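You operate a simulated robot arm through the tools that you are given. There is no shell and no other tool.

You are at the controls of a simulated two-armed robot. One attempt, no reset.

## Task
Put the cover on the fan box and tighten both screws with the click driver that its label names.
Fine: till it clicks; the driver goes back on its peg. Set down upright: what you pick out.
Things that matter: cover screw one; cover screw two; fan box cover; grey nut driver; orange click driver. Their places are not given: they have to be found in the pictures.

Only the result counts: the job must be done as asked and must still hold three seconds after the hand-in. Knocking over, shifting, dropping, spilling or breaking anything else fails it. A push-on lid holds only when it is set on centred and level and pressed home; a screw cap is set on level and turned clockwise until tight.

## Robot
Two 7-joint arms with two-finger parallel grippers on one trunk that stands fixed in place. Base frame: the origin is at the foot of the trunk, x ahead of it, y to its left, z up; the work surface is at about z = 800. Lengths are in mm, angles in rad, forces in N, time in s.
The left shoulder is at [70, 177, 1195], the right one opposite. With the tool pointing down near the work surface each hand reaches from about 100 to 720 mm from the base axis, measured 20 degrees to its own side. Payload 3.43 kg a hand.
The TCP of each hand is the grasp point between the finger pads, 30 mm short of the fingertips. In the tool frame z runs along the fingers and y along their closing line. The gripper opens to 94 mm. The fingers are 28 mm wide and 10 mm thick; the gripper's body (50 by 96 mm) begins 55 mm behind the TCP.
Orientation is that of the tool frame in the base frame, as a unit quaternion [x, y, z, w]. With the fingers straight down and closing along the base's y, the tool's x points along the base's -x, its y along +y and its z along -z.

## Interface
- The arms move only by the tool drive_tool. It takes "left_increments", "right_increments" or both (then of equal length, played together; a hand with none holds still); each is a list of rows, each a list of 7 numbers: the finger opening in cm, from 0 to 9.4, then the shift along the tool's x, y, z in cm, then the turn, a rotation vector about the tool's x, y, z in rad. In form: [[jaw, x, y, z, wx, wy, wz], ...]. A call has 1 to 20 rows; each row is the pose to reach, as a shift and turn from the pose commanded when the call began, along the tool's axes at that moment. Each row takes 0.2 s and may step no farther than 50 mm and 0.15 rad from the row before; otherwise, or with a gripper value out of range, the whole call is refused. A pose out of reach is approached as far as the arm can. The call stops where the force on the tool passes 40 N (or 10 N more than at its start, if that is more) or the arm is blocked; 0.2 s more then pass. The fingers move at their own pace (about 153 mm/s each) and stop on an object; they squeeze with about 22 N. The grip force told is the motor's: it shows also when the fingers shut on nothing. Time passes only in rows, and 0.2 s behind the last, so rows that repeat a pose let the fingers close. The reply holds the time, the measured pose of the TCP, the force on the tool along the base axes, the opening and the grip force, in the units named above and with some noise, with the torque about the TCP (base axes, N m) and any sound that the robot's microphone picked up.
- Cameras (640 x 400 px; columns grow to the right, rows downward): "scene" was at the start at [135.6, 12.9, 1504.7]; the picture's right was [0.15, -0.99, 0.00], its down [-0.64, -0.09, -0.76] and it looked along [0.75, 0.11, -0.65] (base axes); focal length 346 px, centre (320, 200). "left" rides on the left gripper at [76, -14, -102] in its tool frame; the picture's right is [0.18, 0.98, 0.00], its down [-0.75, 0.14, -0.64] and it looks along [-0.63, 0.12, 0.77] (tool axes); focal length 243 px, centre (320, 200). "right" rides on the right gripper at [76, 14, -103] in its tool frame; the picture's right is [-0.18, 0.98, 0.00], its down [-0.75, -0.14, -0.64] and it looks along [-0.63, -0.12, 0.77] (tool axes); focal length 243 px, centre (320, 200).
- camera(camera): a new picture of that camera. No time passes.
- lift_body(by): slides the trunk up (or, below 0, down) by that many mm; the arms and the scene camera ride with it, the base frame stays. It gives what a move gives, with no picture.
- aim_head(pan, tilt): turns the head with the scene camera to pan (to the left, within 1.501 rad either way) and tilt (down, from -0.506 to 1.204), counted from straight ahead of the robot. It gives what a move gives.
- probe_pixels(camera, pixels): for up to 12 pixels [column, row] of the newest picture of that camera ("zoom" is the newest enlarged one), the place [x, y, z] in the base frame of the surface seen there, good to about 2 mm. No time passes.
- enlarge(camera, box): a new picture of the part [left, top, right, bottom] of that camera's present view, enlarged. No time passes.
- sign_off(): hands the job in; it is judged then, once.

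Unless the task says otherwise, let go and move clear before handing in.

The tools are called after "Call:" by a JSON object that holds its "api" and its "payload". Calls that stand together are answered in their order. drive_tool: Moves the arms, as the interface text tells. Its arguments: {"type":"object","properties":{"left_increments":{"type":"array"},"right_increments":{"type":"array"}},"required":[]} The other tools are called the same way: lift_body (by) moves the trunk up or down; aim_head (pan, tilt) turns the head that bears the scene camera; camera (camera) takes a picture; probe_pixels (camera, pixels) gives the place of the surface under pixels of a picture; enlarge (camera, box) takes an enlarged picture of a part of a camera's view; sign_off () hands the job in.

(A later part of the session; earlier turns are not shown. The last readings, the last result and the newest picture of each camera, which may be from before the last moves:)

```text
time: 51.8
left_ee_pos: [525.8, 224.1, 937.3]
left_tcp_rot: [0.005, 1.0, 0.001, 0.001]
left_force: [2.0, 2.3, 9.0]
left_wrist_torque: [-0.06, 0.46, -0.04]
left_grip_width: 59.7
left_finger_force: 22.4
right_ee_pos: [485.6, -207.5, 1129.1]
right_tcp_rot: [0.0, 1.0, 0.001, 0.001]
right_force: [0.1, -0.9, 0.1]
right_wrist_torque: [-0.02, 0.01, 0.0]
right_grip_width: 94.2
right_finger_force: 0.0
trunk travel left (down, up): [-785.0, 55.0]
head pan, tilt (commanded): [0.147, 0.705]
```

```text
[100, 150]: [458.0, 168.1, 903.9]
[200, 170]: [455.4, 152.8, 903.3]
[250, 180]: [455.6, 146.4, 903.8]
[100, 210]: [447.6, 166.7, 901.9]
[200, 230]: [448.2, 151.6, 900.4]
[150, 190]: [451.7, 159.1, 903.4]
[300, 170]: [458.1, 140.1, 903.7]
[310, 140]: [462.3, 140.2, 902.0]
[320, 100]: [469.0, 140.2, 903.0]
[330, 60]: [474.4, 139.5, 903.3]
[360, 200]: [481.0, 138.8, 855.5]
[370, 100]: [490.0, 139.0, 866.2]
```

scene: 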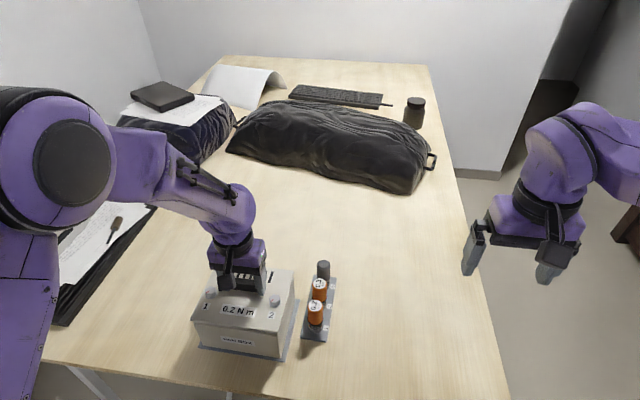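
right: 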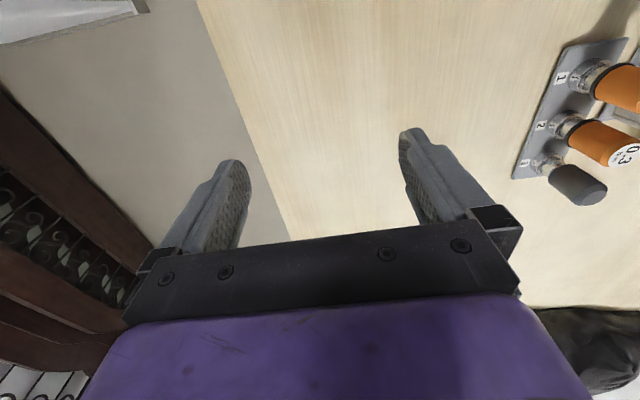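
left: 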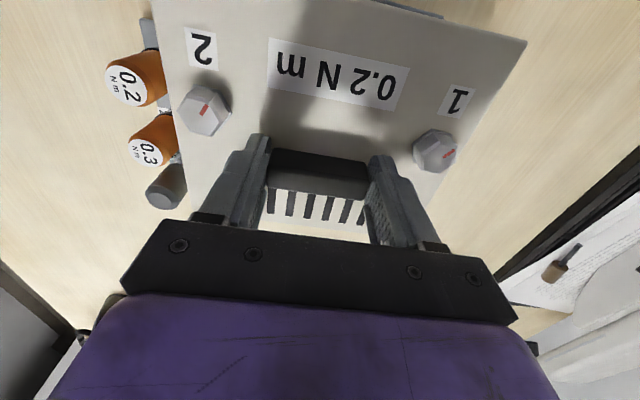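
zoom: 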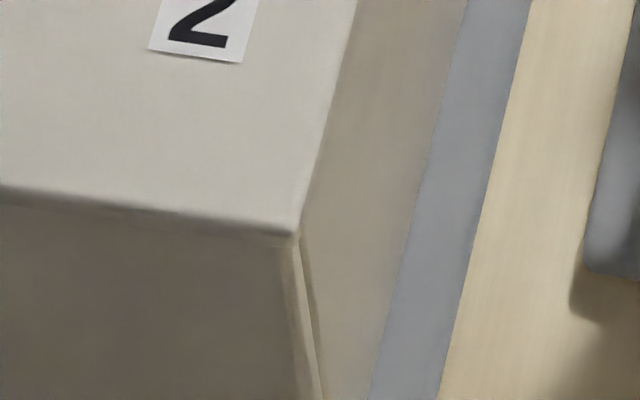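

Front gap appears closed, plate top z≈903.5 at the front. Checking plate heights at back, left and right for tilt.

Call:
{"api": "enlarge", "payload": {"camera": "scene", "box": [185, 262, 305, 337]}}

Call:
{"api": "probe_pixels", "payload": {"camera": "zoom", "pixels": [[150, 80], [540, 80], [560, 60], [520, 130], [130, 130], [490, 180], [60, 260], [90, 200], [470, 310], [250, 240], [420, 40], [560, 100]]}}

Call:
{"api": "probe_pixels", "payload": {"camera": "zoom", "pixels": [[550, 75], [530, 60], [500, 70], [555, 110], [540, 140], [520, 200], [70, 270], [100, 250], [75, 240], [460, 330], [400, 300], [480, 290]]}}

```text
5.33 times, centred on (245, 300) of scene
```

zoom: 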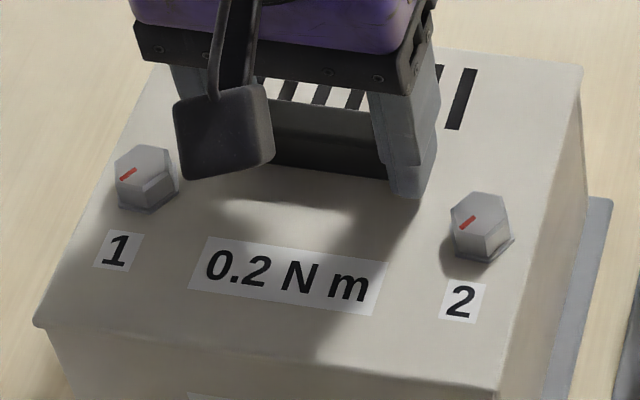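

```text
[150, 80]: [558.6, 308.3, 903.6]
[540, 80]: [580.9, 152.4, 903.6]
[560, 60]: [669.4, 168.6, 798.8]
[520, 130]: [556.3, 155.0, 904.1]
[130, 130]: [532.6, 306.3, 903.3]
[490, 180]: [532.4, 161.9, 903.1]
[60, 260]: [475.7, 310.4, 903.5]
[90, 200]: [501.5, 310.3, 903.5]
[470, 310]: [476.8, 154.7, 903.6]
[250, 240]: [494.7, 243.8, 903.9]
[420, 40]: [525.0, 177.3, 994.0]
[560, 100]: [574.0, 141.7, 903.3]
```

```text
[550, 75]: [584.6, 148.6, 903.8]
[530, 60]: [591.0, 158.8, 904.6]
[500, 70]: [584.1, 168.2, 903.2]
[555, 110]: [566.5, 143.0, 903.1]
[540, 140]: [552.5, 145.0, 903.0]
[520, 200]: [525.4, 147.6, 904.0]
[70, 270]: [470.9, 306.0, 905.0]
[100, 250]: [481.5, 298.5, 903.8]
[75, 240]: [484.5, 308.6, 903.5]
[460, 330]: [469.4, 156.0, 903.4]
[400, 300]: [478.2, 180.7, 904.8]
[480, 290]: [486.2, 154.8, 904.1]
```

The plate is level at z≈903.6 all around. Pressing a bit more to learn whether it is seated.

Call:
{"api": "drive_tool", "payload": {"left_increments": [[4.5, 0, 0, 0.1, 0, 0, 0], [4.5, 0, 0, 0.2, 0, 0, 0], [4.5, 0, 0, 0.2, 0, 0, 0]]}}

Call:
{"api": "enlarge", "payload": {"camera": "scene", "box": [185, 262, 305, 337]}}

Call:
{"api": "probe_pixels", "payload": {"camera": "zoom", "pixels": [[150, 80], [540, 80], [520, 130], [130, 130], [490, 180], [60, 260], [90, 200], [470, 310], [250, 240], [460, 330], [550, 75], [100, 250]]}}

```text
time: 52.6
left_ee_pos: [526.6, 224.0, 935.1]
left_tcp_rot: [0.006, 1.0, 0.001, 0.001]
left_force: [5.2, 5.2, 21.1]
left_wrist_torque: [0.16, -0.28, 0.02]
left_grip_width: 59.8
left_finger_force: 21.5
right_ee_pos: [485.2, -207.8, 1129.7]
right_tcp_rot: [0.0, 1.0, 0.001, 0.001]
right_force: [-0.6, -0.5, 0.6]
right_wrist_torque: [0.0, 0.01, 0.0]
right_grip_width: 93.7
right_finger_force: 0.0
trunk travel left (down, up): [-785.0, 55.0]
head pan, tilt (commanded): [0.147, 0.705]
```

```text
5.33 times, centred on (245, 300) of scene
```

zoom: 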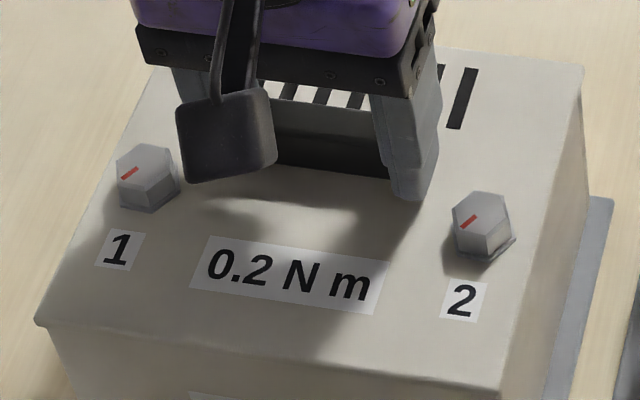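

```text
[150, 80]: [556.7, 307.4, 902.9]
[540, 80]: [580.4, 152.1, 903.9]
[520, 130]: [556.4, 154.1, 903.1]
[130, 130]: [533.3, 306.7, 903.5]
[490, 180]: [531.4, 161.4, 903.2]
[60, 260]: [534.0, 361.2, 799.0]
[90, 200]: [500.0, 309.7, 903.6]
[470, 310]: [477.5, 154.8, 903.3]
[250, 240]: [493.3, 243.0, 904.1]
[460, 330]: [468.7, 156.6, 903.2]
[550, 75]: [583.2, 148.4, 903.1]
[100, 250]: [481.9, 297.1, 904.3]
```

Force rose to 21 N while the plate stayed at z≈903.4, so it's bottomed out level on the rim. Relieving the press, opening the fingers, and backing up.

Call:
{"api": "drive_tool", "payload": {"left_increments": [[4.5, 0, 0, -0.15, 0, 0, 0], [5.5, 0, 0, -0.15, 0, 0, 0], [7.0, 0, 0, -0.15, 0, 0, 0], [7.5, 0, 0, -0.15, 0, 0, 0], [7.5, 0, 0, -0.15, 0, 0, 0]]}}

Call:
{"api": "camera", "payload": {"camera": "left"}}

```text
time: 53.8
left_ee_pos: [525.5, 222.5, 934.5]
left_tcp_rot: [0.007, 1.0, 0.0, -0.001]
left_force: [-0.6, 1.0, 0.8]
left_wrist_torque: [0.01, 0.0, -0.02]
left_grip_width: 74.9
left_finger_force: 0.0
right_ee_pos: [485.2, -205.9, 1129.1]
right_tcp_rot: [0.001, 1.0, 0.001, 0.001]
right_force: [-0.4, -0.8, 0.2]
right_wrist_torque: [0.01, 0.02, -0.02]
right_grip_width: 94.0
right_finger_force: 0.1
trunk travel left (down, up): [-785.0, 55.0]
head pan, tilt (commanded): [0.147, 0.705]
```

```text
taken
```

left: 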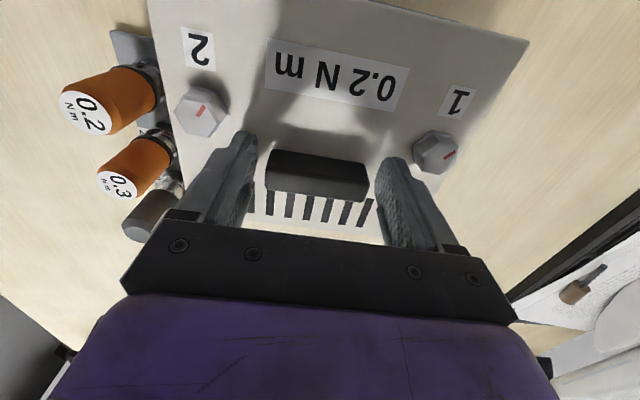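

Fingers are open with no residual force. Rising clear to inspect the seated cover.

Call:
{"api": "drive_tool", "payload": {"left_increments": [[7.5, 0, 0, -1.5, 0, 0, 0], [7.5, 0, 0, -4, 0, 0, 0], [7.5, 0, 2, -8, 0, 0, 0], [7.5, 0, 5, -10, 0, 0, 0], [7.5, 0, 9, -10, 0, 0, 0], [7.5, 0, 13, -10, 0, 0, 0], [7.5, 0, 13, -10, 0, 0, 0]]}}

Call:
{"api": "camera", "payload": {"camera": "scene"}}

Call:
{"api": "enlarge", "payload": {"camera": "scene", "box": [180, 255, 345, 365]}}

Call:
{"api": "camera", "payload": {"camera": "left"}}

```text
time: 55.4
left_ee_pos: [527.3, 353.6, 1035.7]
left_tcp_rot: [0.006, 1.0, 0.0, 0.0]
left_force: [0.2, -0.9, 0.5]
left_wrist_torque: [0.05, 0.07, 0.02]
left_grip_width: 75.1
left_finger_force: 0.2
right_ee_pos: [484.9, -208.2, 1128.5]
right_tcp_rot: [0.0, 1.0, 0.001, 0.001]
right_force: [0.4, -0.1, 0.4]
right_wrist_torque: [0.05, 0.01, 0.01]
right_grip_width: 93.9
right_finger_force: 0.1
trunk travel left (down, up): [-785.0, 55.0]
head pan, tilt (commanded): [0.147, 0.705]
```

```text
taken
```

scene: 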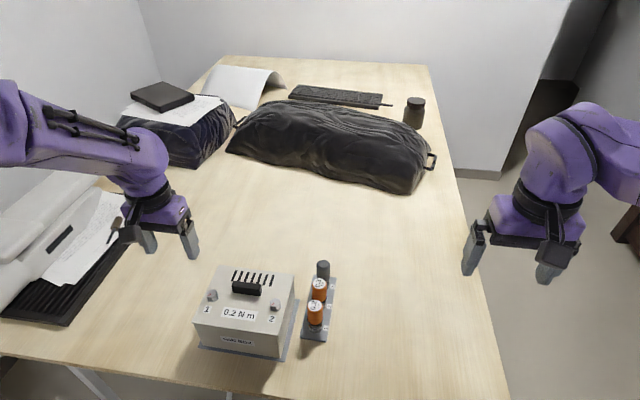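

```text
3.64 times, centred on (262, 310) of scene
```

zoom: 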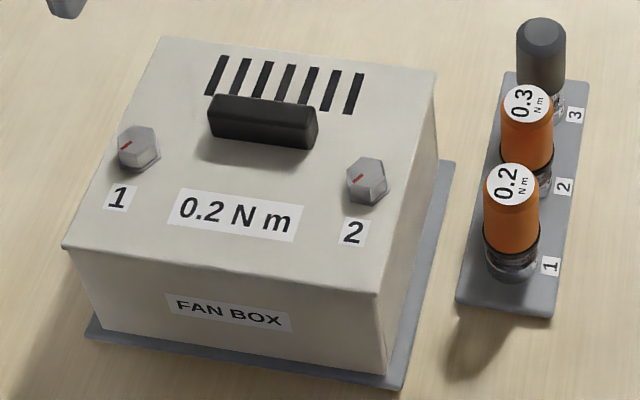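

```text
taken
```

left: 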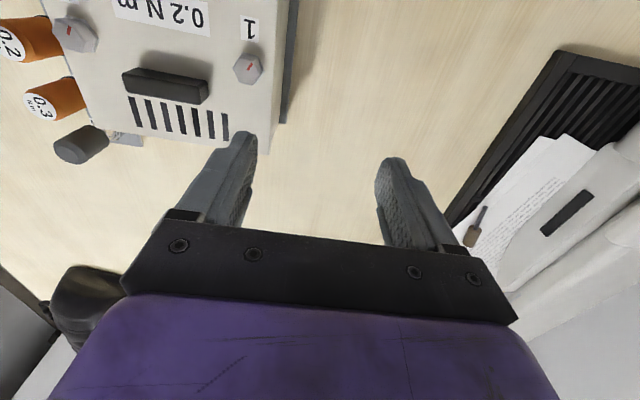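

The cover sits squarely on the box. Verifying plate height and centring at its corners.

Call:
{"api": "probe_pixels", "payload": {"camera": "zoom", "pixels": [[85, 235], [360, 280], [425, 80], [165, 48], [250, 260], [400, 170], [120, 140], [300, 60], [138, 140], [366, 174], [240, 105], [290, 112]]}}

Call:
{"api": "enlarge", "payload": {"camera": "scene", "box": [268, 268, 302, 345]}}

```text
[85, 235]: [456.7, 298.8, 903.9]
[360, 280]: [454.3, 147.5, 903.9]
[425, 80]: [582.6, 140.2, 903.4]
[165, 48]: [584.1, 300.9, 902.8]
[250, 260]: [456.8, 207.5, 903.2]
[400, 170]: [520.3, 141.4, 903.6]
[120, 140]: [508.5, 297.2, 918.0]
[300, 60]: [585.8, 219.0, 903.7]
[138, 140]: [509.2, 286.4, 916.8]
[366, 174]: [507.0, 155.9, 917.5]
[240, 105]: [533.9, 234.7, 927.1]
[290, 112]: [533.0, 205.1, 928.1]
```

```text
5.19 times, centred on (285, 306) of scene
```

zoom: 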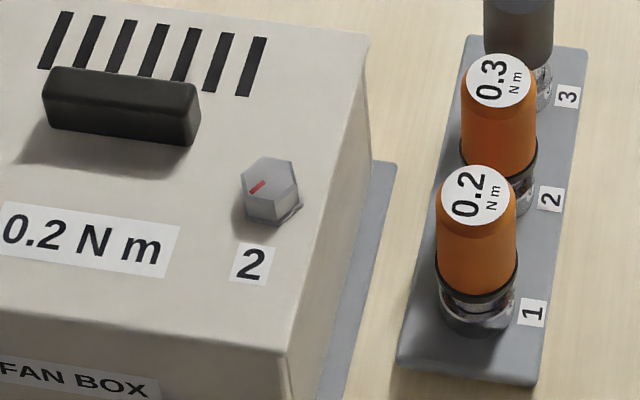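

Call:
{"api": "enlarge", "payload": {"camera": "left", "box": [215, 0, 311, 160]}}

Call:
{"api": "enlarge", "payload": {"camera": "scene", "box": [188, 300, 290, 364]}}

```text
2.50 times, centred on (263, 80) of left
```

zoom: 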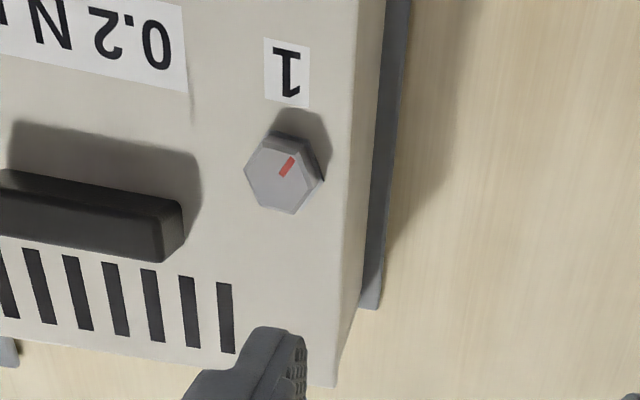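

```text
6.25 times, centred on (239, 332) of scene
```

zoom: 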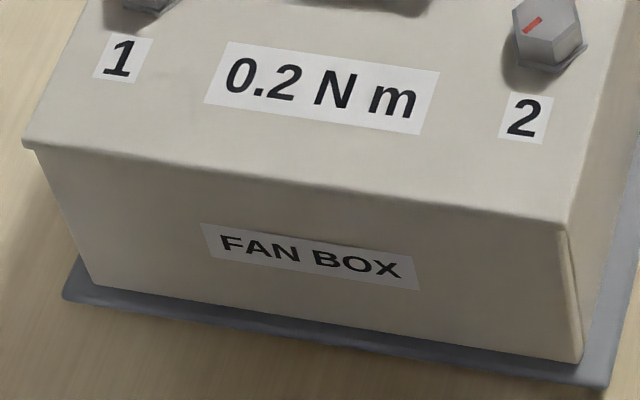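

The cover looks seated. Now I'll measure the 0.2 driver on peg 1 in a zoom.

Call:
{"api": "enlarge", "payload": {"camera": "scene", "box": [298, 255, 342, 345]}}

Call:
{"api": "enlarge", "payload": {"camera": "scene", "box": [298, 295, 342, 325]}}

Call:
{"api": "probe_pixels", "payload": {"camera": "zoom", "pixels": [[320, 60], [250, 80], [180, 50], [320, 60], [250, 20], [250, 160], [180, 160], [310, 180], [250, 220], [250, 280], [240, 330], [260, 360]]}}

```text
4.44 times, centred on (320, 300) of scene
```

zoom: 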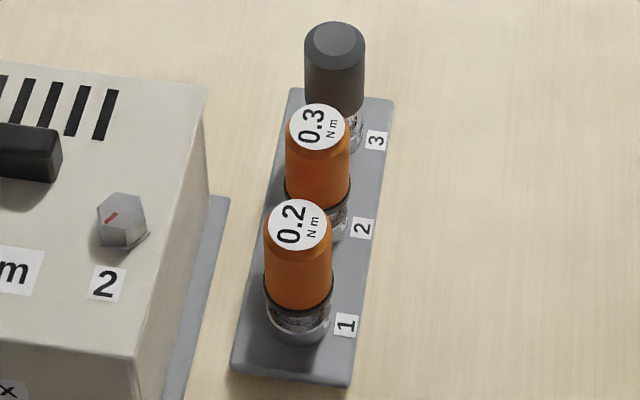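

```text
13.33 times, centred on (320, 310) of scene
```

zoom: 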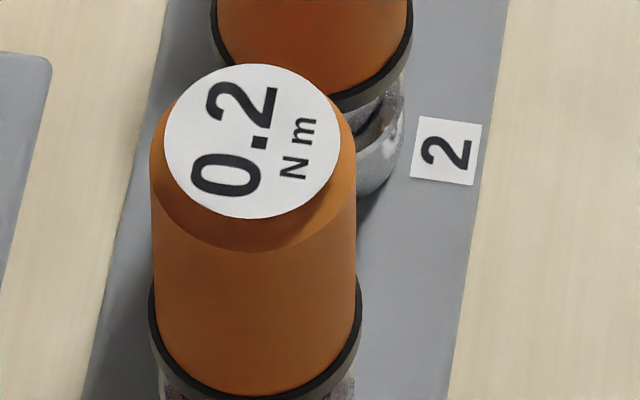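

```text
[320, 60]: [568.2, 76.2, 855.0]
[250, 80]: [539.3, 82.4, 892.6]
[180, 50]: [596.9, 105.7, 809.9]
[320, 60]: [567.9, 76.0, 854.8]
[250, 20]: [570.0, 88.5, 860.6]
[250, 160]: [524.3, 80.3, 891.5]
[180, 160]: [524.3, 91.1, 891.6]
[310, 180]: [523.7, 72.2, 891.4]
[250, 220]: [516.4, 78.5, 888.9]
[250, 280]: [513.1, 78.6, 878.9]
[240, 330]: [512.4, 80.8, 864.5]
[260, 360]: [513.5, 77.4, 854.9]
```

Driver 0.2 axis is at about (528.3, 81), radius ≈15.5, top z 891.5. First I'll test the left wrist's turning range above screw 2, well clear of everything.

Call:
{"api": "drive_tool", "payload": {"left_increments": [[5, 0.4, -4, -0.5, 0, 0, 0], [5, 0.8, -8, -1, 0, 0, 0], [5, 1.2, -12, -1.5, 0, 0, 0], [5, 1.6, -16, -2, 0, 0, 0], [5, 1.9, -19.6, -2.5, 0, 0, 0], [5, 1.9, -19.6, -2.5, 0, 0, -0.013]]}}

Call:
{"api": "drive_tool", "payload": {"left_increments": [[5, 0, 0, 0, 0, 0, -0.14], [5, 0, 0, 0, 0, 0, -0.28], [5, 0, 0, 0, 0, 0, -0.42], [5, 0, 0, 0, 0, 0, -0.56], [5, 0, 0, 0, 0, 0, -0.7], [5, 0, 0, 0, 0, 0, -0.84], [5, 0, 0, 0, 0, 0, -0.98], [5, 0, 0, 0, 0, 0, -1.12], [5, 0, 0, 0, 0, 0, -1.26], [5, 0, 0, 0, 0, 0, -1.4], [5, 0, 0, 0, 0, 0, -1.54], [5, 0, 0, 0, 0, 0, -1.68], [5, 0, 0, 0, 0, 0, -1.82], [5, 0, 0, 0, 0, 0, -1.96], [5, 0, 0, 0, 0, 0, -2.1], [5, 0, 0, 0, 0, 0, -2.24], [5, 0, 0, 0, 0, 0, -2.38], [5, 0, 0, 0, 0, 0, -2.52], [5, 0, 0, 0, 0, 0, -2.66], [5, 0, 0, 0, 0, 0, -2.8]]}}

```text
time: 56.8
left_ee_pos: [506.0, 158.6, 1059.2]
left_tcp_rot: [0.0, 1.0, 0.0, 0.0]
left_force: [0.9, -0.7, -0.2]
left_wrist_torque: [-0.02, 0.01, 0.01]
left_grip_width: 50.0
left_finger_force: 0.1
right_ee_pos: [486.5, -206.2, 1129.2]
right_tcp_rot: [0.0, 1.0, 0.0, 0.001]
right_force: [-0.5, 0.3, -0.2]
right_wrist_torque: [-0.03, 0.0, 0.01]
right_grip_width: 93.5
right_finger_force: 0.1
trunk travel left (down, up): [-785.0, 55.0]
head pan, tilt (commanded): [0.147, 0.705]
```

```text
time: 61.0
left_ee_pos: [509.2, 162.8, 1067.9]
left_tcp_rot: [0.988, -0.155, 0.008, 0.024]
left_force: [0.5, -0.1, 0.6]
left_wrist_torque: [0.01, 0.01, -0.01]
left_grip_width: 50.1
left_finger_force: 0.1
right_ee_pos: [485.6, -206.8, 1128.8]
right_tcp_rot: [0.0, 1.0, 0.001, 0.001]
right_force: [-0.9, -0.3, 0.1]
right_wrist_torque: [0.0, 0.01, 0.04]
right_grip_width: 93.9
right_finger_force: 0.3
trunk travel left (down, up): [-785.0, 55.0]
head pan, tilt (commanded): [0.147, 0.705]
```

Negative turning reaches about −2.8 rad (slight drift at the very end). Turning back to zero, then testing the positive side.

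Call:
{"api": "drive_tool", "payload": {"left_increments": [[5, 0, 0, 0, 0, 0, 0.14], [5, 0, 0, 0, 0, 0, 0.28], [5, 0, 0, 0, 0, 0, 0.42], [5, 0, 0, 0, 0, 0, 0.56], [5, 0, 0, 0, 0, 0, 0.7], [5, 0, 0, 0, 0, 0, 0.84], [5, 0, 0, 0, 0, 0, 0.98], [5, 0, 0, 0, 0, 0, 1.12], [5, 0, 0, 0, 0, 0, 1.26], [5, 0, 0, 0, 0, 0, 1.4], [5, 0, 0, 0, 0, 0, 1.54], [5, 0, 0, 0, 0, 0, 1.68], [5, 0, 0, 0, 0, 0, 1.82], [5, 0, 0, 0, 0, 0, 1.96], [5, 0, 0, 0, 0, 0, 2.1], [5, 0, 0, 0, 0, 0, 2.24], [5, 0, 0, 0, 0, 0, 2.38], [5, 0, 0, 0, 0, 0, 2.52], [5, 0, 0, 0, 0, 0, 2.66], [5, 0, 0, 0, 0, 0, 2.8]]}}

Call:
{"api": "drive_tool", "payload": {"left_increments": [[5, 0, 0, 0, 0, 0, 0.14], [5, 0, 0, 0, 0, 0, 0.28], [5, 0, 0, 0, 0, 0, 0.42], [5, 0, 0, 0, 0, 0, 0.56], [5, 0, 0, 0, 0, 0, 0.7], [5, 0, 0, 0, 0, 0, 0.84], [5, 0, 0, 0, 0, 0, 0.98], [5, 0, 0, 0, 0, 0, 1.12], [5, 0, 0, 0, 0, 0, 1.26], [5, 0, 0, 0, 0, 0, 1.4], [5, 0, 0, 0, 0, 0, 1.54], [5, 0, 0, 0, 0, 0, 1.68], [5, 0, 0, 0, 0, 0, 1.82], [5, 0, 0, 0, 0, 0, 1.96], [5, 0, 0, 0, 0, 0, 2.1], [5, 0, 0, 0, 0, 0, 2.24], [5, 0, 0, 0, 0, 0, 2.38], [5, 0, 0, 0, 0, 0, 2.52], [5, 0, 0, 0, 0, 0, 2.66], [5, 0, 0, 0, 0, 0, 2.8]]}}

```text
time: 65.2
left_ee_pos: [506.5, 158.6, 1059.8]
left_tcp_rot: [0.001, 1.0, 0.001, 0.001]
left_force: [-0.8, 1.1, -1.0]
left_wrist_torque: [0.0, 0.0, -0.01]
left_grip_width: 49.9
left_finger_force: 0.1
right_ee_pos: [485.3, -207.4, 1129.0]
right_tcp_rot: [0.0, 1.0, 0.0, 0.001]
right_force: [-0.7, -0.2, 0.3]
right_wrist_torque: [-0.01, -0.02, 0.02]
right_grip_width: 94.0
right_finger_force: 0.0
trunk travel left (down, up): [-785.0, 55.0]
head pan, tilt (commanded): [0.147, 0.705]
```

```text
time: 69.4
left_ee_pos: [506.0, 157.5, 1059.4]
left_tcp_rot: [0.986, 0.168, 0.0, 0.0]
left_force: [0.7, 0.0, -0.2]
left_wrist_torque: [0.02, -0.02, 0.0]
left_grip_width: 50.0
left_finger_force: 0.0
right_ee_pos: [485.9, -206.7, 1129.0]
right_tcp_rot: [0.001, 1.0, 0.001, 0.001]
right_force: [0.2, -0.6, 1.0]
right_wrist_torque: [0.02, -0.02, -0.01]
right_grip_width: 94.2
right_finger_force: 0.2
trunk travel left (down, up): [-785.0, 55.0]
head pan, tilt (commanded): [0.147, 0.705]
```

The wrist turns freely from about −2.7 to +2.8 rad. Now measuring the driver's vertical profile before picking it.

Call:
{"api": "enlarge", "payload": {"camera": "scene", "box": [298, 310, 338, 345]}}

Call:
{"api": "probe_pixels", "payload": {"camera": "zoom", "pixels": [[270, 60], [270, 110], [270, 130], [270, 140], [270, 160], [270, 180], [270, 200], [270, 220], [270, 235], [270, 260], [200, 240], [340, 240]]}}

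```text
11.43 times, centred on (318, 328) of scene
```

zoom: 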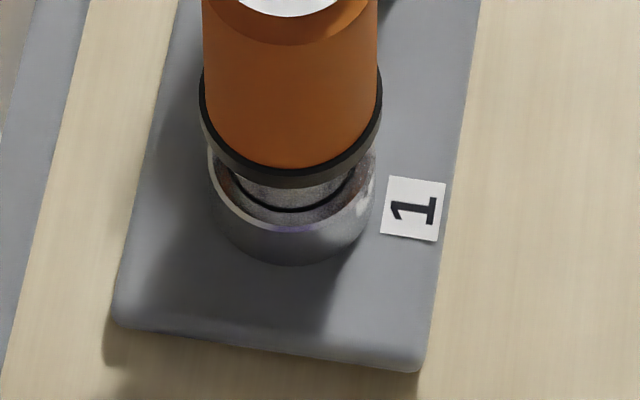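

```text
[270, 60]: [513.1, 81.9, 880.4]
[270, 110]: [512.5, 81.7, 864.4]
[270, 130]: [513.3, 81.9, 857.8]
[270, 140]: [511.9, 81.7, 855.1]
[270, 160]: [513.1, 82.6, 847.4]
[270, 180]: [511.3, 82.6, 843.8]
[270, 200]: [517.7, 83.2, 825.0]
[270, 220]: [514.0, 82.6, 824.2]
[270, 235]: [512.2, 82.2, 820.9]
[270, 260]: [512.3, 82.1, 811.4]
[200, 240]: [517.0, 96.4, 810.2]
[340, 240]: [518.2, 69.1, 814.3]
```

The driver stands in a cup (z 810–825); handle z 847–891, axis ≈ (528.4, 80.9), radius ≈15.8. I'll turn the wrist back to −2.5 rad while moving above the driver, so I get the longest clockwise sweep later.

Call:
{"api": "drive_tool", "payload": {"left_increments": [[5, 0, 0, 0, 0, 0, -0.14], [5, 0, 0, 0, 0, 0, -0.28], [5, 0, 0, 0, 0, 0, -0.42], [5, 0, 0, 0, 0, 0, -0.56], [5, 0, 0, 0, 0, 0, -0.7], [5, 0, 0, 0, 0, 0, -0.84], [5, 0, 0, 0, 0, 0, -0.98], [5, 0, 0, 0, 0, 0, -1.12], [5, 0, 0, 0, 0, 0, -1.26], [5, 0, 0, 0, 0, 0, -1.4], [5, 0, 0, 0, 0, 0, -1.54], [5, 0, 0, 0, 0, 0, -1.68], [5, 0, 0, 0, 0, 0, -1.82], [5, 0, 0, 0, 0, 0, -1.96], [5, 0, 0, 0, 0, 0, -2.1], [5, 0, 0, 0, 0, 0, -2.24], [5, 0, 0, 0, 0, 0, -2.38], [5, 0, 0, 0, 0, 0, -2.52], [5, 0, 0, 0, 0, 0, -2.66], [5, 0, 0, 0, 0, 0, -2.8]]}}

Call:
{"api": "drive_tool", "payload": {"left_increments": [[5, -0.5, -1.5, 1, 0, 0, -0.14], [5, -1, -3, 2, 0, 0, -0.28], [5, -1.5, -4.5, 3, 0, 0, -0.42], [5, -2, -6, 4, 0, 0, -0.56], [5, -2.24, -7.66, 5, 0, 0, -0.7], [5, -2.24, -7.66, 6, 0, 0, -0.84], [5, -2.24, -7.66, 7, 0, 0, -0.98], [5, -2.24, -7.66, 7.94, 0, 0, -1.12], [5, -2.24, -7.66, 7.94, 0, 0, -1.26], [5, -2.24, -7.66, 7.94, 0, 0, -1.4], [5, -2.24, -7.66, 7.94, 0, 0, -1.54], [5, -2.24, -7.66, 7.94, 0, 0, -1.68], [5, -2.24, -7.66, 7.94, 0, 0, -1.82], [5, -2.24, -7.66, 7.94, 0, 0, -1.96], [5, -2.24, -7.66, 7.94, 0, 0, -2.1], [5, -2.24, -7.66, 7.94, 0, 0, -2.24], [5, -2.24, -7.66, 7.94, 0, 0, -2.38], [5, -2.24, -7.66, 7.94, 0, 0, -2.5], [5, -2.24, -7.66, 7.94, 0, 0, -2.5]]}}

Call:
{"api": "camera", "payload": {"camera": "left"}}

Call:
{"api": "camera", "payload": {"camera": "scene"}}

```text
time: 73.6
left_ee_pos: [505.4, 156.8, 1060.1]
left_tcp_rot: [-0.001, 1.0, 0.001, 0.0]
left_force: [0.2, 0.8, 0.0]
left_wrist_torque: [0.03, 0.02, 0.04]
left_grip_width: 49.8
left_finger_force: 0.1
right_ee_pos: [485.2, -206.9, 1129.5]
right_tcp_rot: [0.001, 1.0, 0.002, 0.001]
right_force: [-0.5, -0.7, -0.3]
right_wrist_torque: [-0.02, -0.01, -0.01]
right_grip_width: 93.9
right_finger_force: 0.1
trunk travel left (down, up): [-785.0, 55.0]
head pan, tilt (commanded): [0.147, 0.705]
```

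```text
time: 77.6
left_ee_pos: [534.3, 90.4, 983.8]
left_tcp_rot: [0.955, -0.294, 0.005, 0.022]
left_force: [-0.5, 0.0, 0.4]
left_wrist_torque: [-0.02, -0.01, -0.01]
left_grip_width: 50.3
left_finger_force: 0.0
right_ee_pos: [486.0, -205.6, 1128.1]
right_tcp_rot: [0.0, 1.0, 0.001, 0.001]
right_force: [-0.5, -0.7, -0.3]
right_wrist_torque: [0.01, 0.01, -0.01]
right_grip_width: 94.1
right_finger_force: 0.1
trunk travel left (down, up): [-785.0, 55.0]
head pan, tilt (commanded): [0.147, 0.705]
```

```text
taken
```

left: 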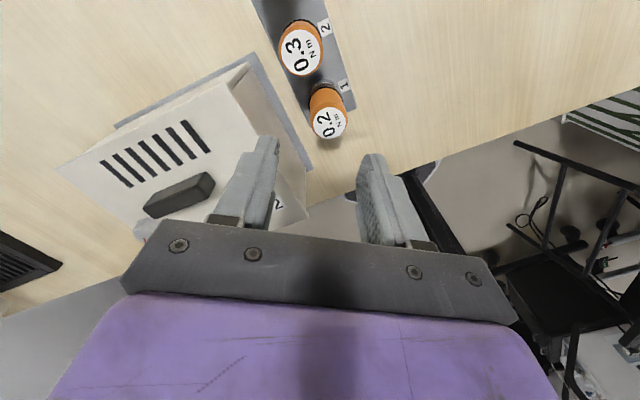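

```text
taken
```

scene: 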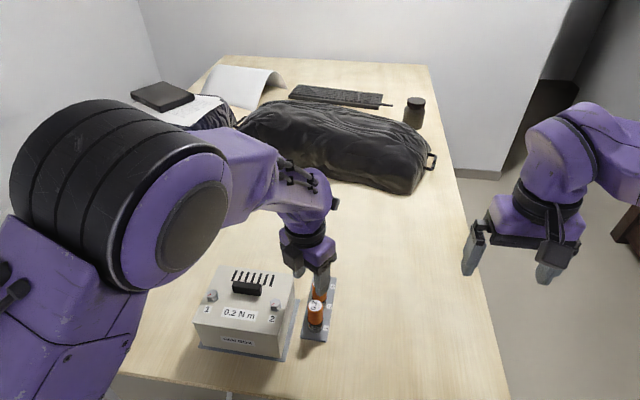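

At −2.5 rad here the wrist is at its limit (tilted, off target by ~10 mm). Backing off to about −2.0 rad.

Call:
{"api": "drive_tool", "payload": {"left_increments": [[5, 0, 0, 0, 0, 0, 0.14], [5, 0, 0, 0, 0, 0, 0.28], [5, 0, 0, 0, 0, 0, 0.42], [5, 0, 0, 0, 0, 0, 0.5], [5, 0, 0, 0, 0, 0, 0.5]]}}

```text
time: 78.8
left_ee_pos: [530.2, 85.5, 978.7]
left_tcp_rot: [0.846, -0.533, 0.0, 0.01]
left_force: [-0.2, 0.3, 0.0]
left_wrist_torque: [-0.01, -0.03, 0.02]
left_grip_width: 49.9
left_finger_force: 0.1
right_ee_pos: [486.2, -207.0, 1129.3]
right_tcp_rot: [0.0, 1.0, 0.001, 0.001]
right_force: [0.1, -0.1, 0.3]
right_wrist_torque: [0.02, 0.03, 0.02]
right_grip_width: 93.9
right_finger_force: 0.0
trunk travel left (down, up): [-785.0, 55.0]
head pan, tilt (commanded): [0.147, 0.705]
```

Call:
{"api": "drive_tool", "payload": {"left_increments": [[5, 0, 0, 0, 0, 0, 0.14], [5, 0, 0, 0, 0, 0, 0.28], [5, 0, 0, 0, 0, 0, 0.4], [5, 0, 0, 0, 0, 0, 0.4]]}}

```text
time: 79.8
left_ee_pos: [529.8, 80.0, 981.9]
left_tcp_rot: [0.716, -0.698, 0.001, -0.001]
left_force: [-0.3, 0.9, 0.0]
left_wrist_torque: [-0.01, -0.02, -0.04]
left_grip_width: 50.2
left_finger_force: 0.1
right_ee_pos: [485.5, -207.2, 1128.9]
right_tcp_rot: [0.0, 1.0, 0.001, 0.001]
right_force: [0.8, -0.4, 1.1]
right_wrist_torque: [0.02, 0.01, 0.03]
right_grip_width: 94.0
right_finger_force: 0.0
trunk travel left (down, up): [-785.0, 55.0]
head pan, tilt (commanded): [0.147, 0.705]
```

At −1.6 rad the pose is exact (530, 80, 982), fingers closing along x. Narrowing to 42 mm to clear the neighbouring 0.3 driver and descending partway to look.

Call:
{"api": "drive_tool", "payload": {"left_increments": [[4.2, -0.09, 0.1, 1, 0, 0, 0], [4.2, -0.09, 0.1, 3, 0, 0, 0], [4.2, -0.09, 0.1, 5, 0, 0, 0], [4.2, -0.09, 0.1, 5, 0, 0, 0]]}}

Call:
{"api": "camera", "payload": {"camera": "left"}}

Call:
{"api": "enlarge", "payload": {"camera": "scene", "box": [260, 220, 360, 345]}}

```text
time: 80.8
left_ee_pos: [527.4, 82.6, 930.5]
left_tcp_rot: [0.718, -0.696, 0.0, 0.001]
left_force: [0.1, -0.2, 1.1]
left_wrist_torque: [0.01, -0.01, -0.04]
left_grip_width: 42.3
left_finger_force: 0.1
right_ee_pos: [485.5, -206.3, 1128.5]
right_tcp_rot: [0.0, 1.0, 0.001, 0.001]
right_force: [0.3, -0.6, -0.4]
right_wrist_torque: [-0.01, 0.02, 0.01]
right_grip_width: 94.0
right_finger_force: 0.1
trunk travel left (down, up): [-785.0, 55.0]
head pan, tilt (commanded): [0.147, 0.705]
```

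```text
taken
```

left: 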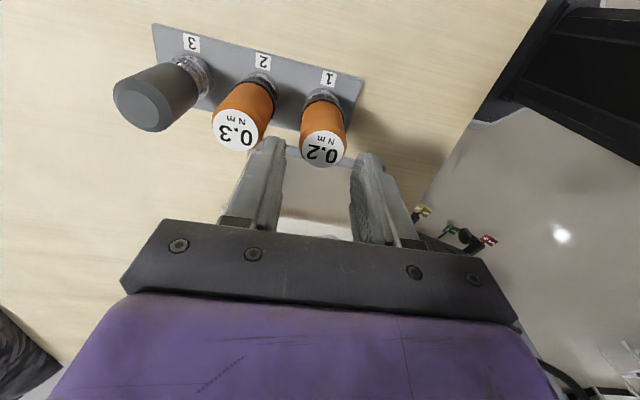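

```text
3.20 times, centred on (310, 282) of scene
```

zoom: 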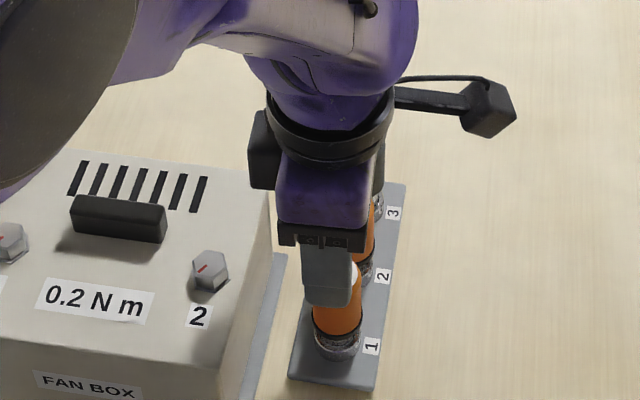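

Gripper is right above the 0.2 driver. Zooming in the left camera to check centring between the fingers.

Call:
{"api": "enlarge", "payload": {"camera": "left", "box": [250, 80, 400, 220]}}

Call:
{"api": "probe_pixels", "payload": {"camera": "zoom", "pixels": [[330, 195], [290, 195], [370, 195], [330, 170], [330, 225], [260, 130], [395, 130], [330, 130], [120, 120], [200, 100], [60, 80], [330, 60]]}}

```text
2.86 times, centred on (325, 150) of left
```

zoom: 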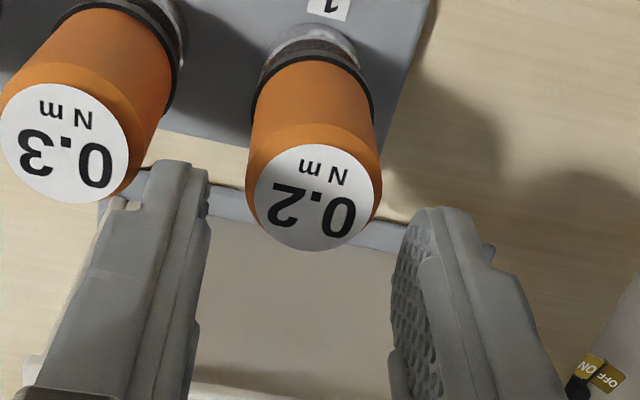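

```text
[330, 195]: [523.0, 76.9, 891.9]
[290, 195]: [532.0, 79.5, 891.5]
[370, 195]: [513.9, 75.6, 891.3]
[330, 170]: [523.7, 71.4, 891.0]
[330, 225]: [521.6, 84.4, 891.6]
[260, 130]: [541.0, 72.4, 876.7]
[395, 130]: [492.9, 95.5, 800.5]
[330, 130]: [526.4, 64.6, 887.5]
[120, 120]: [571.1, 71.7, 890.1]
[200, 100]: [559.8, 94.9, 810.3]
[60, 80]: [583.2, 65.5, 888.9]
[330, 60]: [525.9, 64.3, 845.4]
```

The label centre appears ~2–3 mm off the pad centre in the camera estimate versus ~0 from the scene estimate. I'll shift half of it and descend so the handle top is between the pads, then judge gaps directly.

Call:
{"api": "drive_tool", "payload": {"left_increments": [[4.4, 0.1, 0.14, 0.5, 0, 0, 0], [4.4, 0.1, 0.14, 1.5, 0, 0, 0], [4.4, 0.1, 0.14, 2.5, 0, 0, 0], [4.4, 0.1, 0.14, 2.5, 0, 0, 0]]}}

Call:
{"api": "enlarge", "payload": {"camera": "left", "box": [250, 80, 400, 220]}}

Call:
{"api": "enlarge", "payload": {"camera": "scene", "box": [285, 270, 345, 345]}}

```text
time: 81.8
left_ee_pos: [527.5, 82.2, 904.9]
left_tcp_rot: [0.72, -0.694, 0.001, 0.002]
left_force: [-0.8, -0.2, 0.5]
left_wrist_torque: [-0.02, 0.0, -0.01]
left_grip_width: 43.8
left_finger_force: 0.0
right_ee_pos: [485.0, -206.7, 1129.0]
right_tcp_rot: [0.0, 1.0, 0.002, 0.001]
right_force: [-0.8, -1.2, 0.8]
right_wrist_torque: [-0.02, -0.03, -0.02]
right_grip_width: 94.0
right_finger_force: 0.1
trunk travel left (down, up): [-785.0, 55.0]
head pan, tilt (commanded): [0.147, 0.705]
```

```text
2.86 times, centred on (325, 150) of left
```

zoom: 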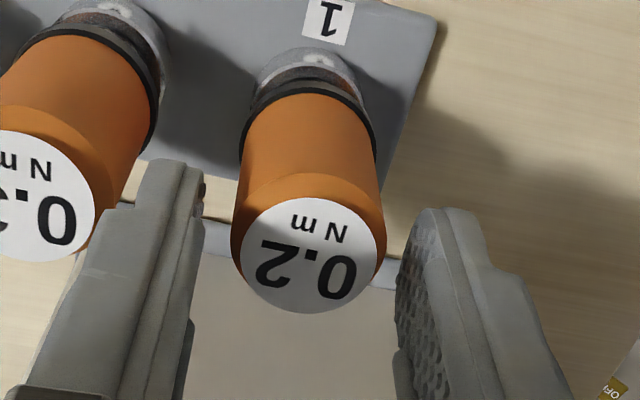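

```text
5.33 times, centred on (315, 308) of scene
```

zoom: 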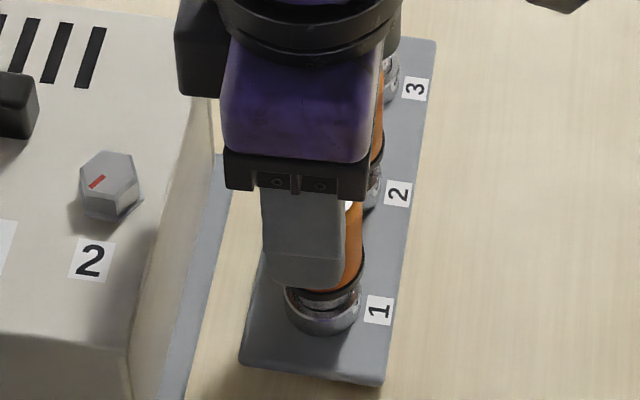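

Closing-direction gaps look even. Probing finger and label points in the same camera to get the sideways offset reliably.

Call:
{"api": "enlarge", "payload": {"camera": "left", "box": [250, 80, 400, 220]}}

Call:
{"api": "probe_pixels", "payload": {"camera": "zoom", "pixels": [[430, 214], [460, 214], [475, 235], [405, 300], [415, 260], [400, 340], [160, 165], [185, 170], [150, 200], [190, 215], [309, 254], [309, 230]]}}

Call:
{"api": "probe_pixels", "payload": {"camera": "zoom", "pixels": [[245, 254], [373, 254], [309, 202], [309, 306], [260, 290], [355, 290], [260, 225], [360, 220], [445, 300], [470, 300], [150, 280], [120, 300]]}}

```text
2.86 times, centred on (325, 150) of left
```

zoom: 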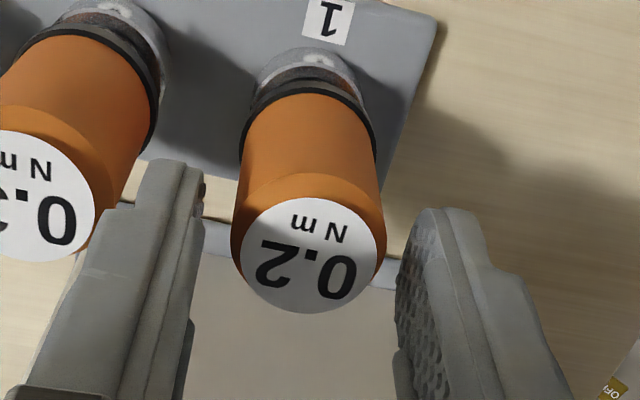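

```text
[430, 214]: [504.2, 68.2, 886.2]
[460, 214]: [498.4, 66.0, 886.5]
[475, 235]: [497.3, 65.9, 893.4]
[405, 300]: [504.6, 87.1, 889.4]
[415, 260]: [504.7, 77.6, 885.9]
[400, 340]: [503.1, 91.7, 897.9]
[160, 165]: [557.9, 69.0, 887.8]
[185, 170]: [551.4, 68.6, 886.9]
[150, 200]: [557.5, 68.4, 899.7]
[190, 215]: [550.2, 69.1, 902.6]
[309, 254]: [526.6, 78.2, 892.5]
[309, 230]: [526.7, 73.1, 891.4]
```

```text
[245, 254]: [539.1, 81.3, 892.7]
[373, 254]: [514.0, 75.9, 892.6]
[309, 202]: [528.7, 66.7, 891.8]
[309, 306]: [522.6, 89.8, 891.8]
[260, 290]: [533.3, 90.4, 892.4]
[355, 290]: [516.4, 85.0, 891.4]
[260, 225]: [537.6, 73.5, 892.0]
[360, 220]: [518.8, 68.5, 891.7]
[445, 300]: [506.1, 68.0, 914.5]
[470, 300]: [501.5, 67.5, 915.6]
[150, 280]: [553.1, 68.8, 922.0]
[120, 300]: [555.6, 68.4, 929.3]
```

The same-camera probes put the driver axis about 3 mm toward −y from the pad centre. Shifting by that and descending to z≈878.

Call:
{"api": "drive_tool", "payload": {"left_increments": [[4.4, 0.28, 0.08, 0, 0, 0, 0], [4.4, 0.28, 0.08, 0.9, 0, 0, 0], [4.4, 0.28, 0.08, 1.8, 0, 0, 0], [4.4, 0.28, 0.08, 2.7, 0, 0, 0], [4.4, 0.28, 0.08, 2.7, 0, 0, 0]]}}

Call:
{"api": "enlarge", "payload": {"camera": "left", "box": [250, 100, 400, 240]}}

Call:
{"api": "probe_pixels", "payload": {"camera": "zoom", "pixels": [[245, 254], [373, 254], [309, 202], [309, 306], [300, 260], [420, 160], [440, 160], [160, 120], [150, 160], [460, 200], [180, 130], [410, 250]]}}

```text
time: 83.0
left_ee_pos: [526.0, 79.6, 877.4]
left_tcp_rot: [0.719, -0.695, -0.002, 0.0]
left_force: [-0.8, 0.4, -1.0]
left_wrist_torque: [-0.02, 0.0, 0.03]
left_grip_width: 43.9
left_finger_force: 0.0
right_ee_pos: [485.6, -207.2, 1129.1]
right_tcp_rot: [0.0, 1.0, 0.0, 0.001]
right_force: [-0.5, -0.3, -0.3]
right_wrist_torque: [0.03, -0.01, 0.01]
right_grip_width: 94.0
right_finger_force: 0.2
trunk travel left (down, up): [-785.0, 55.0]
head pan, tilt (commanded): [0.147, 0.705]
```

```text
2.86 times, centred on (325, 170) of left
```

zoom: 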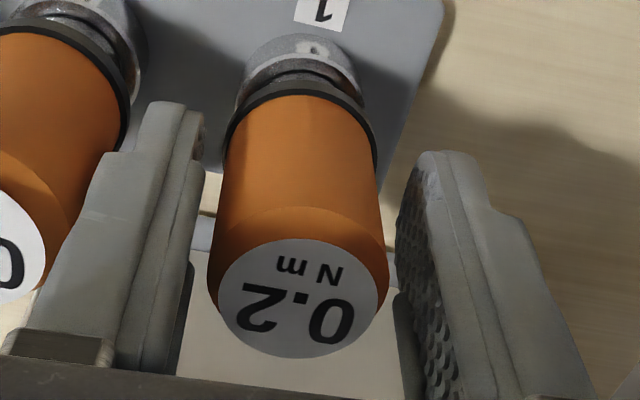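

```text
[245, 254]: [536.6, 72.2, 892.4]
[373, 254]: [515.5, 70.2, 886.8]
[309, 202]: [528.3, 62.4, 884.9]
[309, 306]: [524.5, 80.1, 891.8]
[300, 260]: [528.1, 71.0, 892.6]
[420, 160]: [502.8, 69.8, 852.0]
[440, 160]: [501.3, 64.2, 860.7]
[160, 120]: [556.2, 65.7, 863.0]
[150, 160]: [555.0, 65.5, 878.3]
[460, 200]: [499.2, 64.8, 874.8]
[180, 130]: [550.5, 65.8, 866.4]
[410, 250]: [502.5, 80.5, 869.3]
```

Driver is now within ~1 mm of pad centre. Closing on the handle.

Call:
{"api": "drive_tool", "payload": {"left_increments": [[4.0, 0.03, 0.07, 0, 0, 0, 0], [3.0, 0.03, 0.07, 0, 0, 0, 0], [2.2, 0.03, 0.07, 0, 0, 0, 0], [2.2, 0.03, 0.07, 0, 0, 0, 0], [2.2, 0.03, 0.07, 0, 0, 0, 0]]}}

Call:
{"api": "camera", "payload": {"camera": "left"}}

```text
time: 84.2
left_ee_pos: [525.1, 77.9, 879.0]
left_tcp_rot: [0.718, -0.696, 0.001, 0.0]
left_force: [0.9, 0.1, -1.3]
left_wrist_torque: [0.09, -0.1, -0.05]
left_grip_width: 31.3
left_finger_force: 21.8
right_ee_pos: [486.0, -206.0, 1128.7]
right_tcp_rot: [0.0, 1.0, 0.002, 0.001]
right_force: [0.0, 0.3, 0.4]
right_wrist_torque: [0.04, -0.03, 0.03]
right_grip_width: 93.9
right_finger_force: 0.1
trunk travel left (down, up): [-785.0, 55.0]
head pan, tilt (commanded): [0.147, 0.705]
```

```text
taken
```

left: 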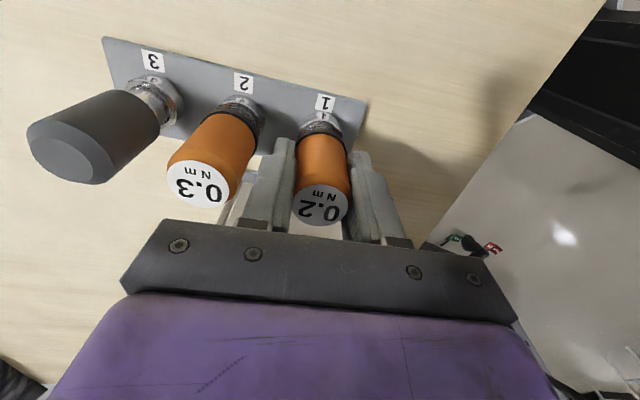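

Driver gripped (31.3 mm, 22 N). Lifting it straight up slowly.

Call:
{"api": "drive_tool", "payload": {"left_increments": [[2.2, 0, 0, -0.5, 0, 0, 0], [2.2, 0, 0, -1.2, 0, 0, 0], [2.2, 0, 0, -2.2, 0, 0, 0], [2.2, 0, 0, -3.5, 0, 0, 0], [2.2, 0, 0, -5, 0, 0, 0], [2.2, 0, 0, -7, 0, 0, 0], [2.2, 0, 0, -9, 0, 0, 0], [2.2, 0, 0, -11, 0, 0, 0], [2.2, 0, 0, -13, 0, 0, 0], [2.2, 0, 0, -13, 0, 0, 0]]}}

Call:
{"api": "camera", "payload": {"camera": "left"}}

Call:
{"api": "camera", "payload": {"camera": "scene"}}

```text
time: 86.6
left_ee_pos: [505.8, 87.2, 961.3]
left_tcp_rot: [0.727, -0.684, -0.034, 0.045]
left_force: [-0.2, -0.2, -1.8]
left_wrist_torque: [0.0, 0.01, 0.02]
left_grip_width: 31.2
left_finger_force: 22.1
right_ee_pos: [486.2, -207.8, 1128.0]
right_tcp_rot: [-0.001, 1.0, 0.0, 0.0]
right_force: [-0.3, 1.5, 0.7]
right_wrist_torque: [-0.03, 0.0, 0.0]
right_grip_width: 94.1
right_finger_force: 0.1
trunk travel left (down, up): [-785.0, 55.0]
head pan, tilt (commanded): [0.147, 0.705]
stopped in row 10 (left hand): the arm was blocked; the commanded pose is now the measured one
```

```text
taken
```

left: 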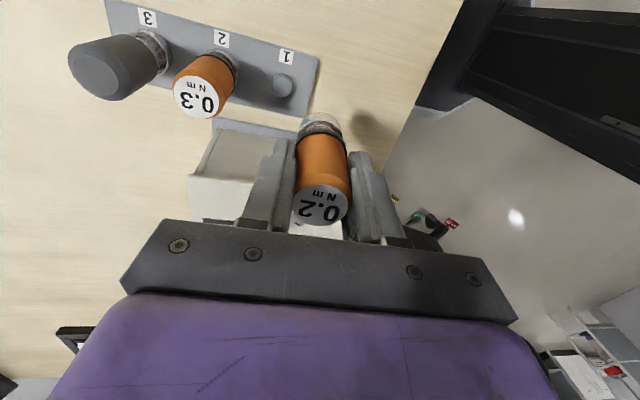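

```text
taken
```

scene: 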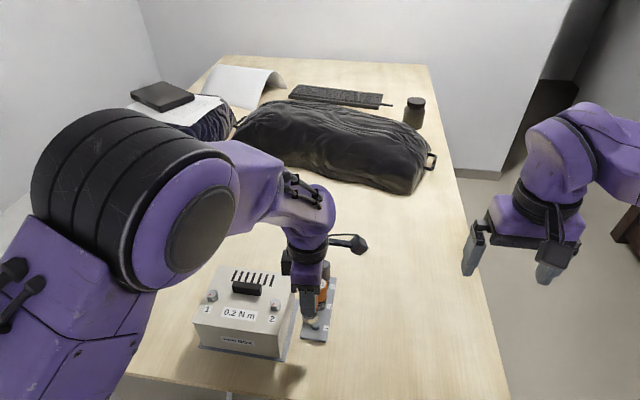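

The lift was cut short: the arm got blocked at (506, 87, 961) with a slight tilt, while the driver stays in the grip. Checking where the elbow is before correcting.

Call:
{"api": "probe_pixels", "payload": {"camera": "scene", "pixels": [[195, 230], [100, 200], [60, 180], [230, 170], [150, 260], [40, 300], [20, 370], [300, 220], [270, 180], [100, 350], [130, 130], [360, 243]]}}

Call:
{"api": "enlarge", "payload": {"camera": "scene", "box": [260, 220, 360, 345]}}

```text
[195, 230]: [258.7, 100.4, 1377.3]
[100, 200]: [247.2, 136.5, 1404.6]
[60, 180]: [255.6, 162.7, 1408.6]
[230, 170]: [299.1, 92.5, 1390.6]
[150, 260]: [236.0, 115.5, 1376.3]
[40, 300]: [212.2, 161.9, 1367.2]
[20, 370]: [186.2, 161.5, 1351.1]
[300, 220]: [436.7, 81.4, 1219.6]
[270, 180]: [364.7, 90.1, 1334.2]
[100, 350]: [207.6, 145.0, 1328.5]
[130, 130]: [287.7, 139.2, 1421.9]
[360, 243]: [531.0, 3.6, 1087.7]
```

```text
3.20 times, centred on (310, 282) of scene
```

zoom: 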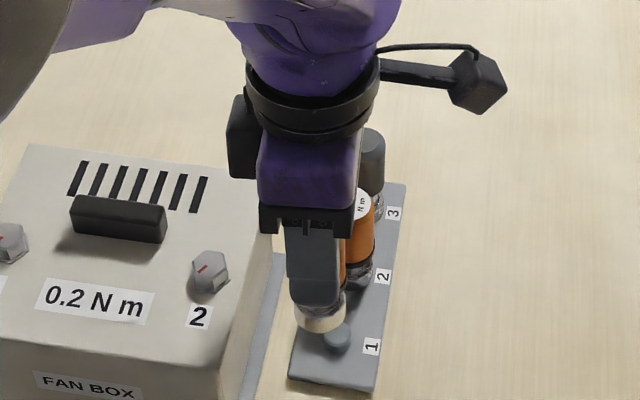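

The elbow is high (z≈1400) near the head, so this wrist angle forces an awkward posture. I'll straighten the tilt and turn toward yaw −1.0, where the arm is freer.

Call:
{"api": "drive_tool", "payload": {"left_increments": [[2.2, 0, 0, 0, 0.0174, -0.0079, 0.105], [2.2, 0, 0, 0, 0.0349, -0.0157, 0.21], [2.2, 0, 0, 0, 0.0523, -0.0236, 0.316], [2.2, 0, 0, 0, 0.0697, -0.0315, 0.421], [2.2, 0, 0, 0, 0.0872, -0.0393, 0.526], [2.2, 0, 0, 0, 0.1046, -0.0472, 0.631], [2.2, 0, 0, 0, 0.1046, -0.0472, 0.631]]}}

Call:
{"api": "camera", "payload": {"camera": "scene"}}

```text
time: 88.2
left_ee_pos: [505.0, 86.2, 961.7]
left_tcp_rot: [-0.477, 0.879, 0.001, 0.002]
left_force: [-0.2, -0.2, -1.7]
left_wrist_torque: [0.01, -0.03, 0.02]
left_grip_width: 31.2
left_finger_force: 22.5
right_ee_pos: [486.0, -207.2, 1128.9]
right_tcp_rot: [0.0, 1.0, 0.001, 0.001]
right_force: [0.3, -0.2, -0.4]
right_wrist_torque: [-0.01, -0.01, 0.0]
right_grip_width: 94.1
right_finger_force: 0.0
trunk travel left (down, up): [-785.0, 55.0]
head pan, tilt (commanded): [0.147, 0.705]
```

```text
taken
```

scene: 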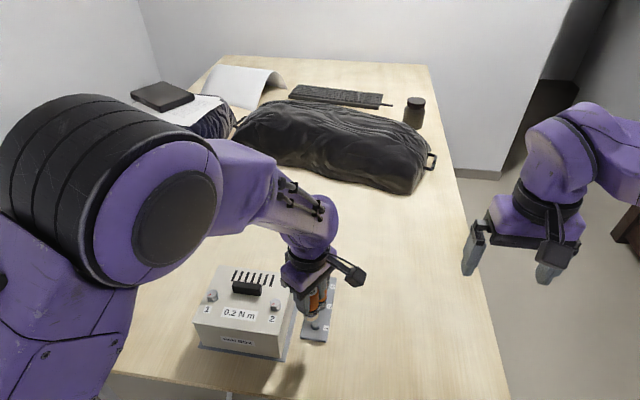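

Orientation is clean now at yaw −1.0, position (505, 86, 962). Raising slowly 50 mm.

Call:
{"api": "drive_tool", "payload": {"left_increments": [[2.2, 0, 0, -1, 0, 0, 0], [2.2, 0, 0, -2, 0, 0, 0], [2.2, 0, 0, -3, 0, 0, 0], [2.2, 0, 0, -4, 0, 0, 0], [2.2, 0, 0, -5, 0, 0, 0], [2.2, 0, 0, -5, 0, 0, 0]]}}

Call:
{"api": "enlarge", "payload": {"camera": "scene", "box": [180, 220, 360, 345]}}

Call:
{"api": "camera", "payload": {"camera": "left"}}

```text
time: 89.6
left_ee_pos: [504.7, 84.5, 1012.8]
left_tcp_rot: [-0.476, 0.879, 0.001, 0.002]
left_force: [2.1, -0.1, -0.8]
left_wrist_torque: [0.04, -0.01, 0.01]
left_grip_width: 31.3
left_finger_force: 22.3
right_ee_pos: [485.8, -207.6, 1128.6]
right_tcp_rot: [0.0, 1.0, 0.0, 0.001]
right_force: [0.0, 1.1, 0.4]
right_wrist_torque: [-0.01, -0.01, -0.02]
right_grip_width: 94.0
right_finger_force: 0.1
trunk travel left (down, up): [-785.0, 55.0]
head pan, tilt (commanded): [0.147, 0.705]
```

```text
3.20 times, centred on (270, 282) of scene
```

zoom: 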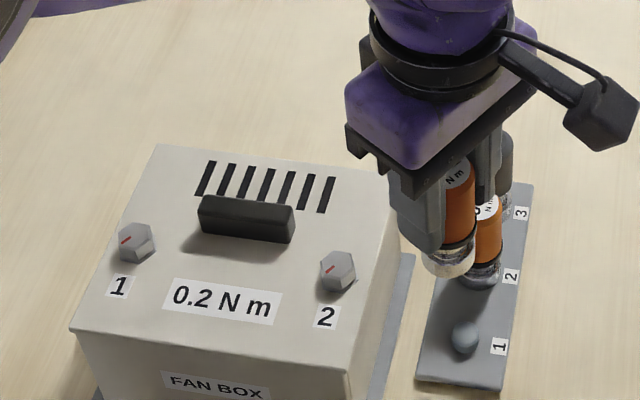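

```text
taken
```

left: 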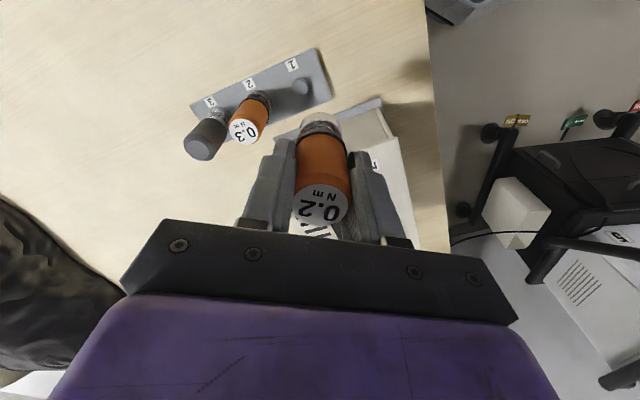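

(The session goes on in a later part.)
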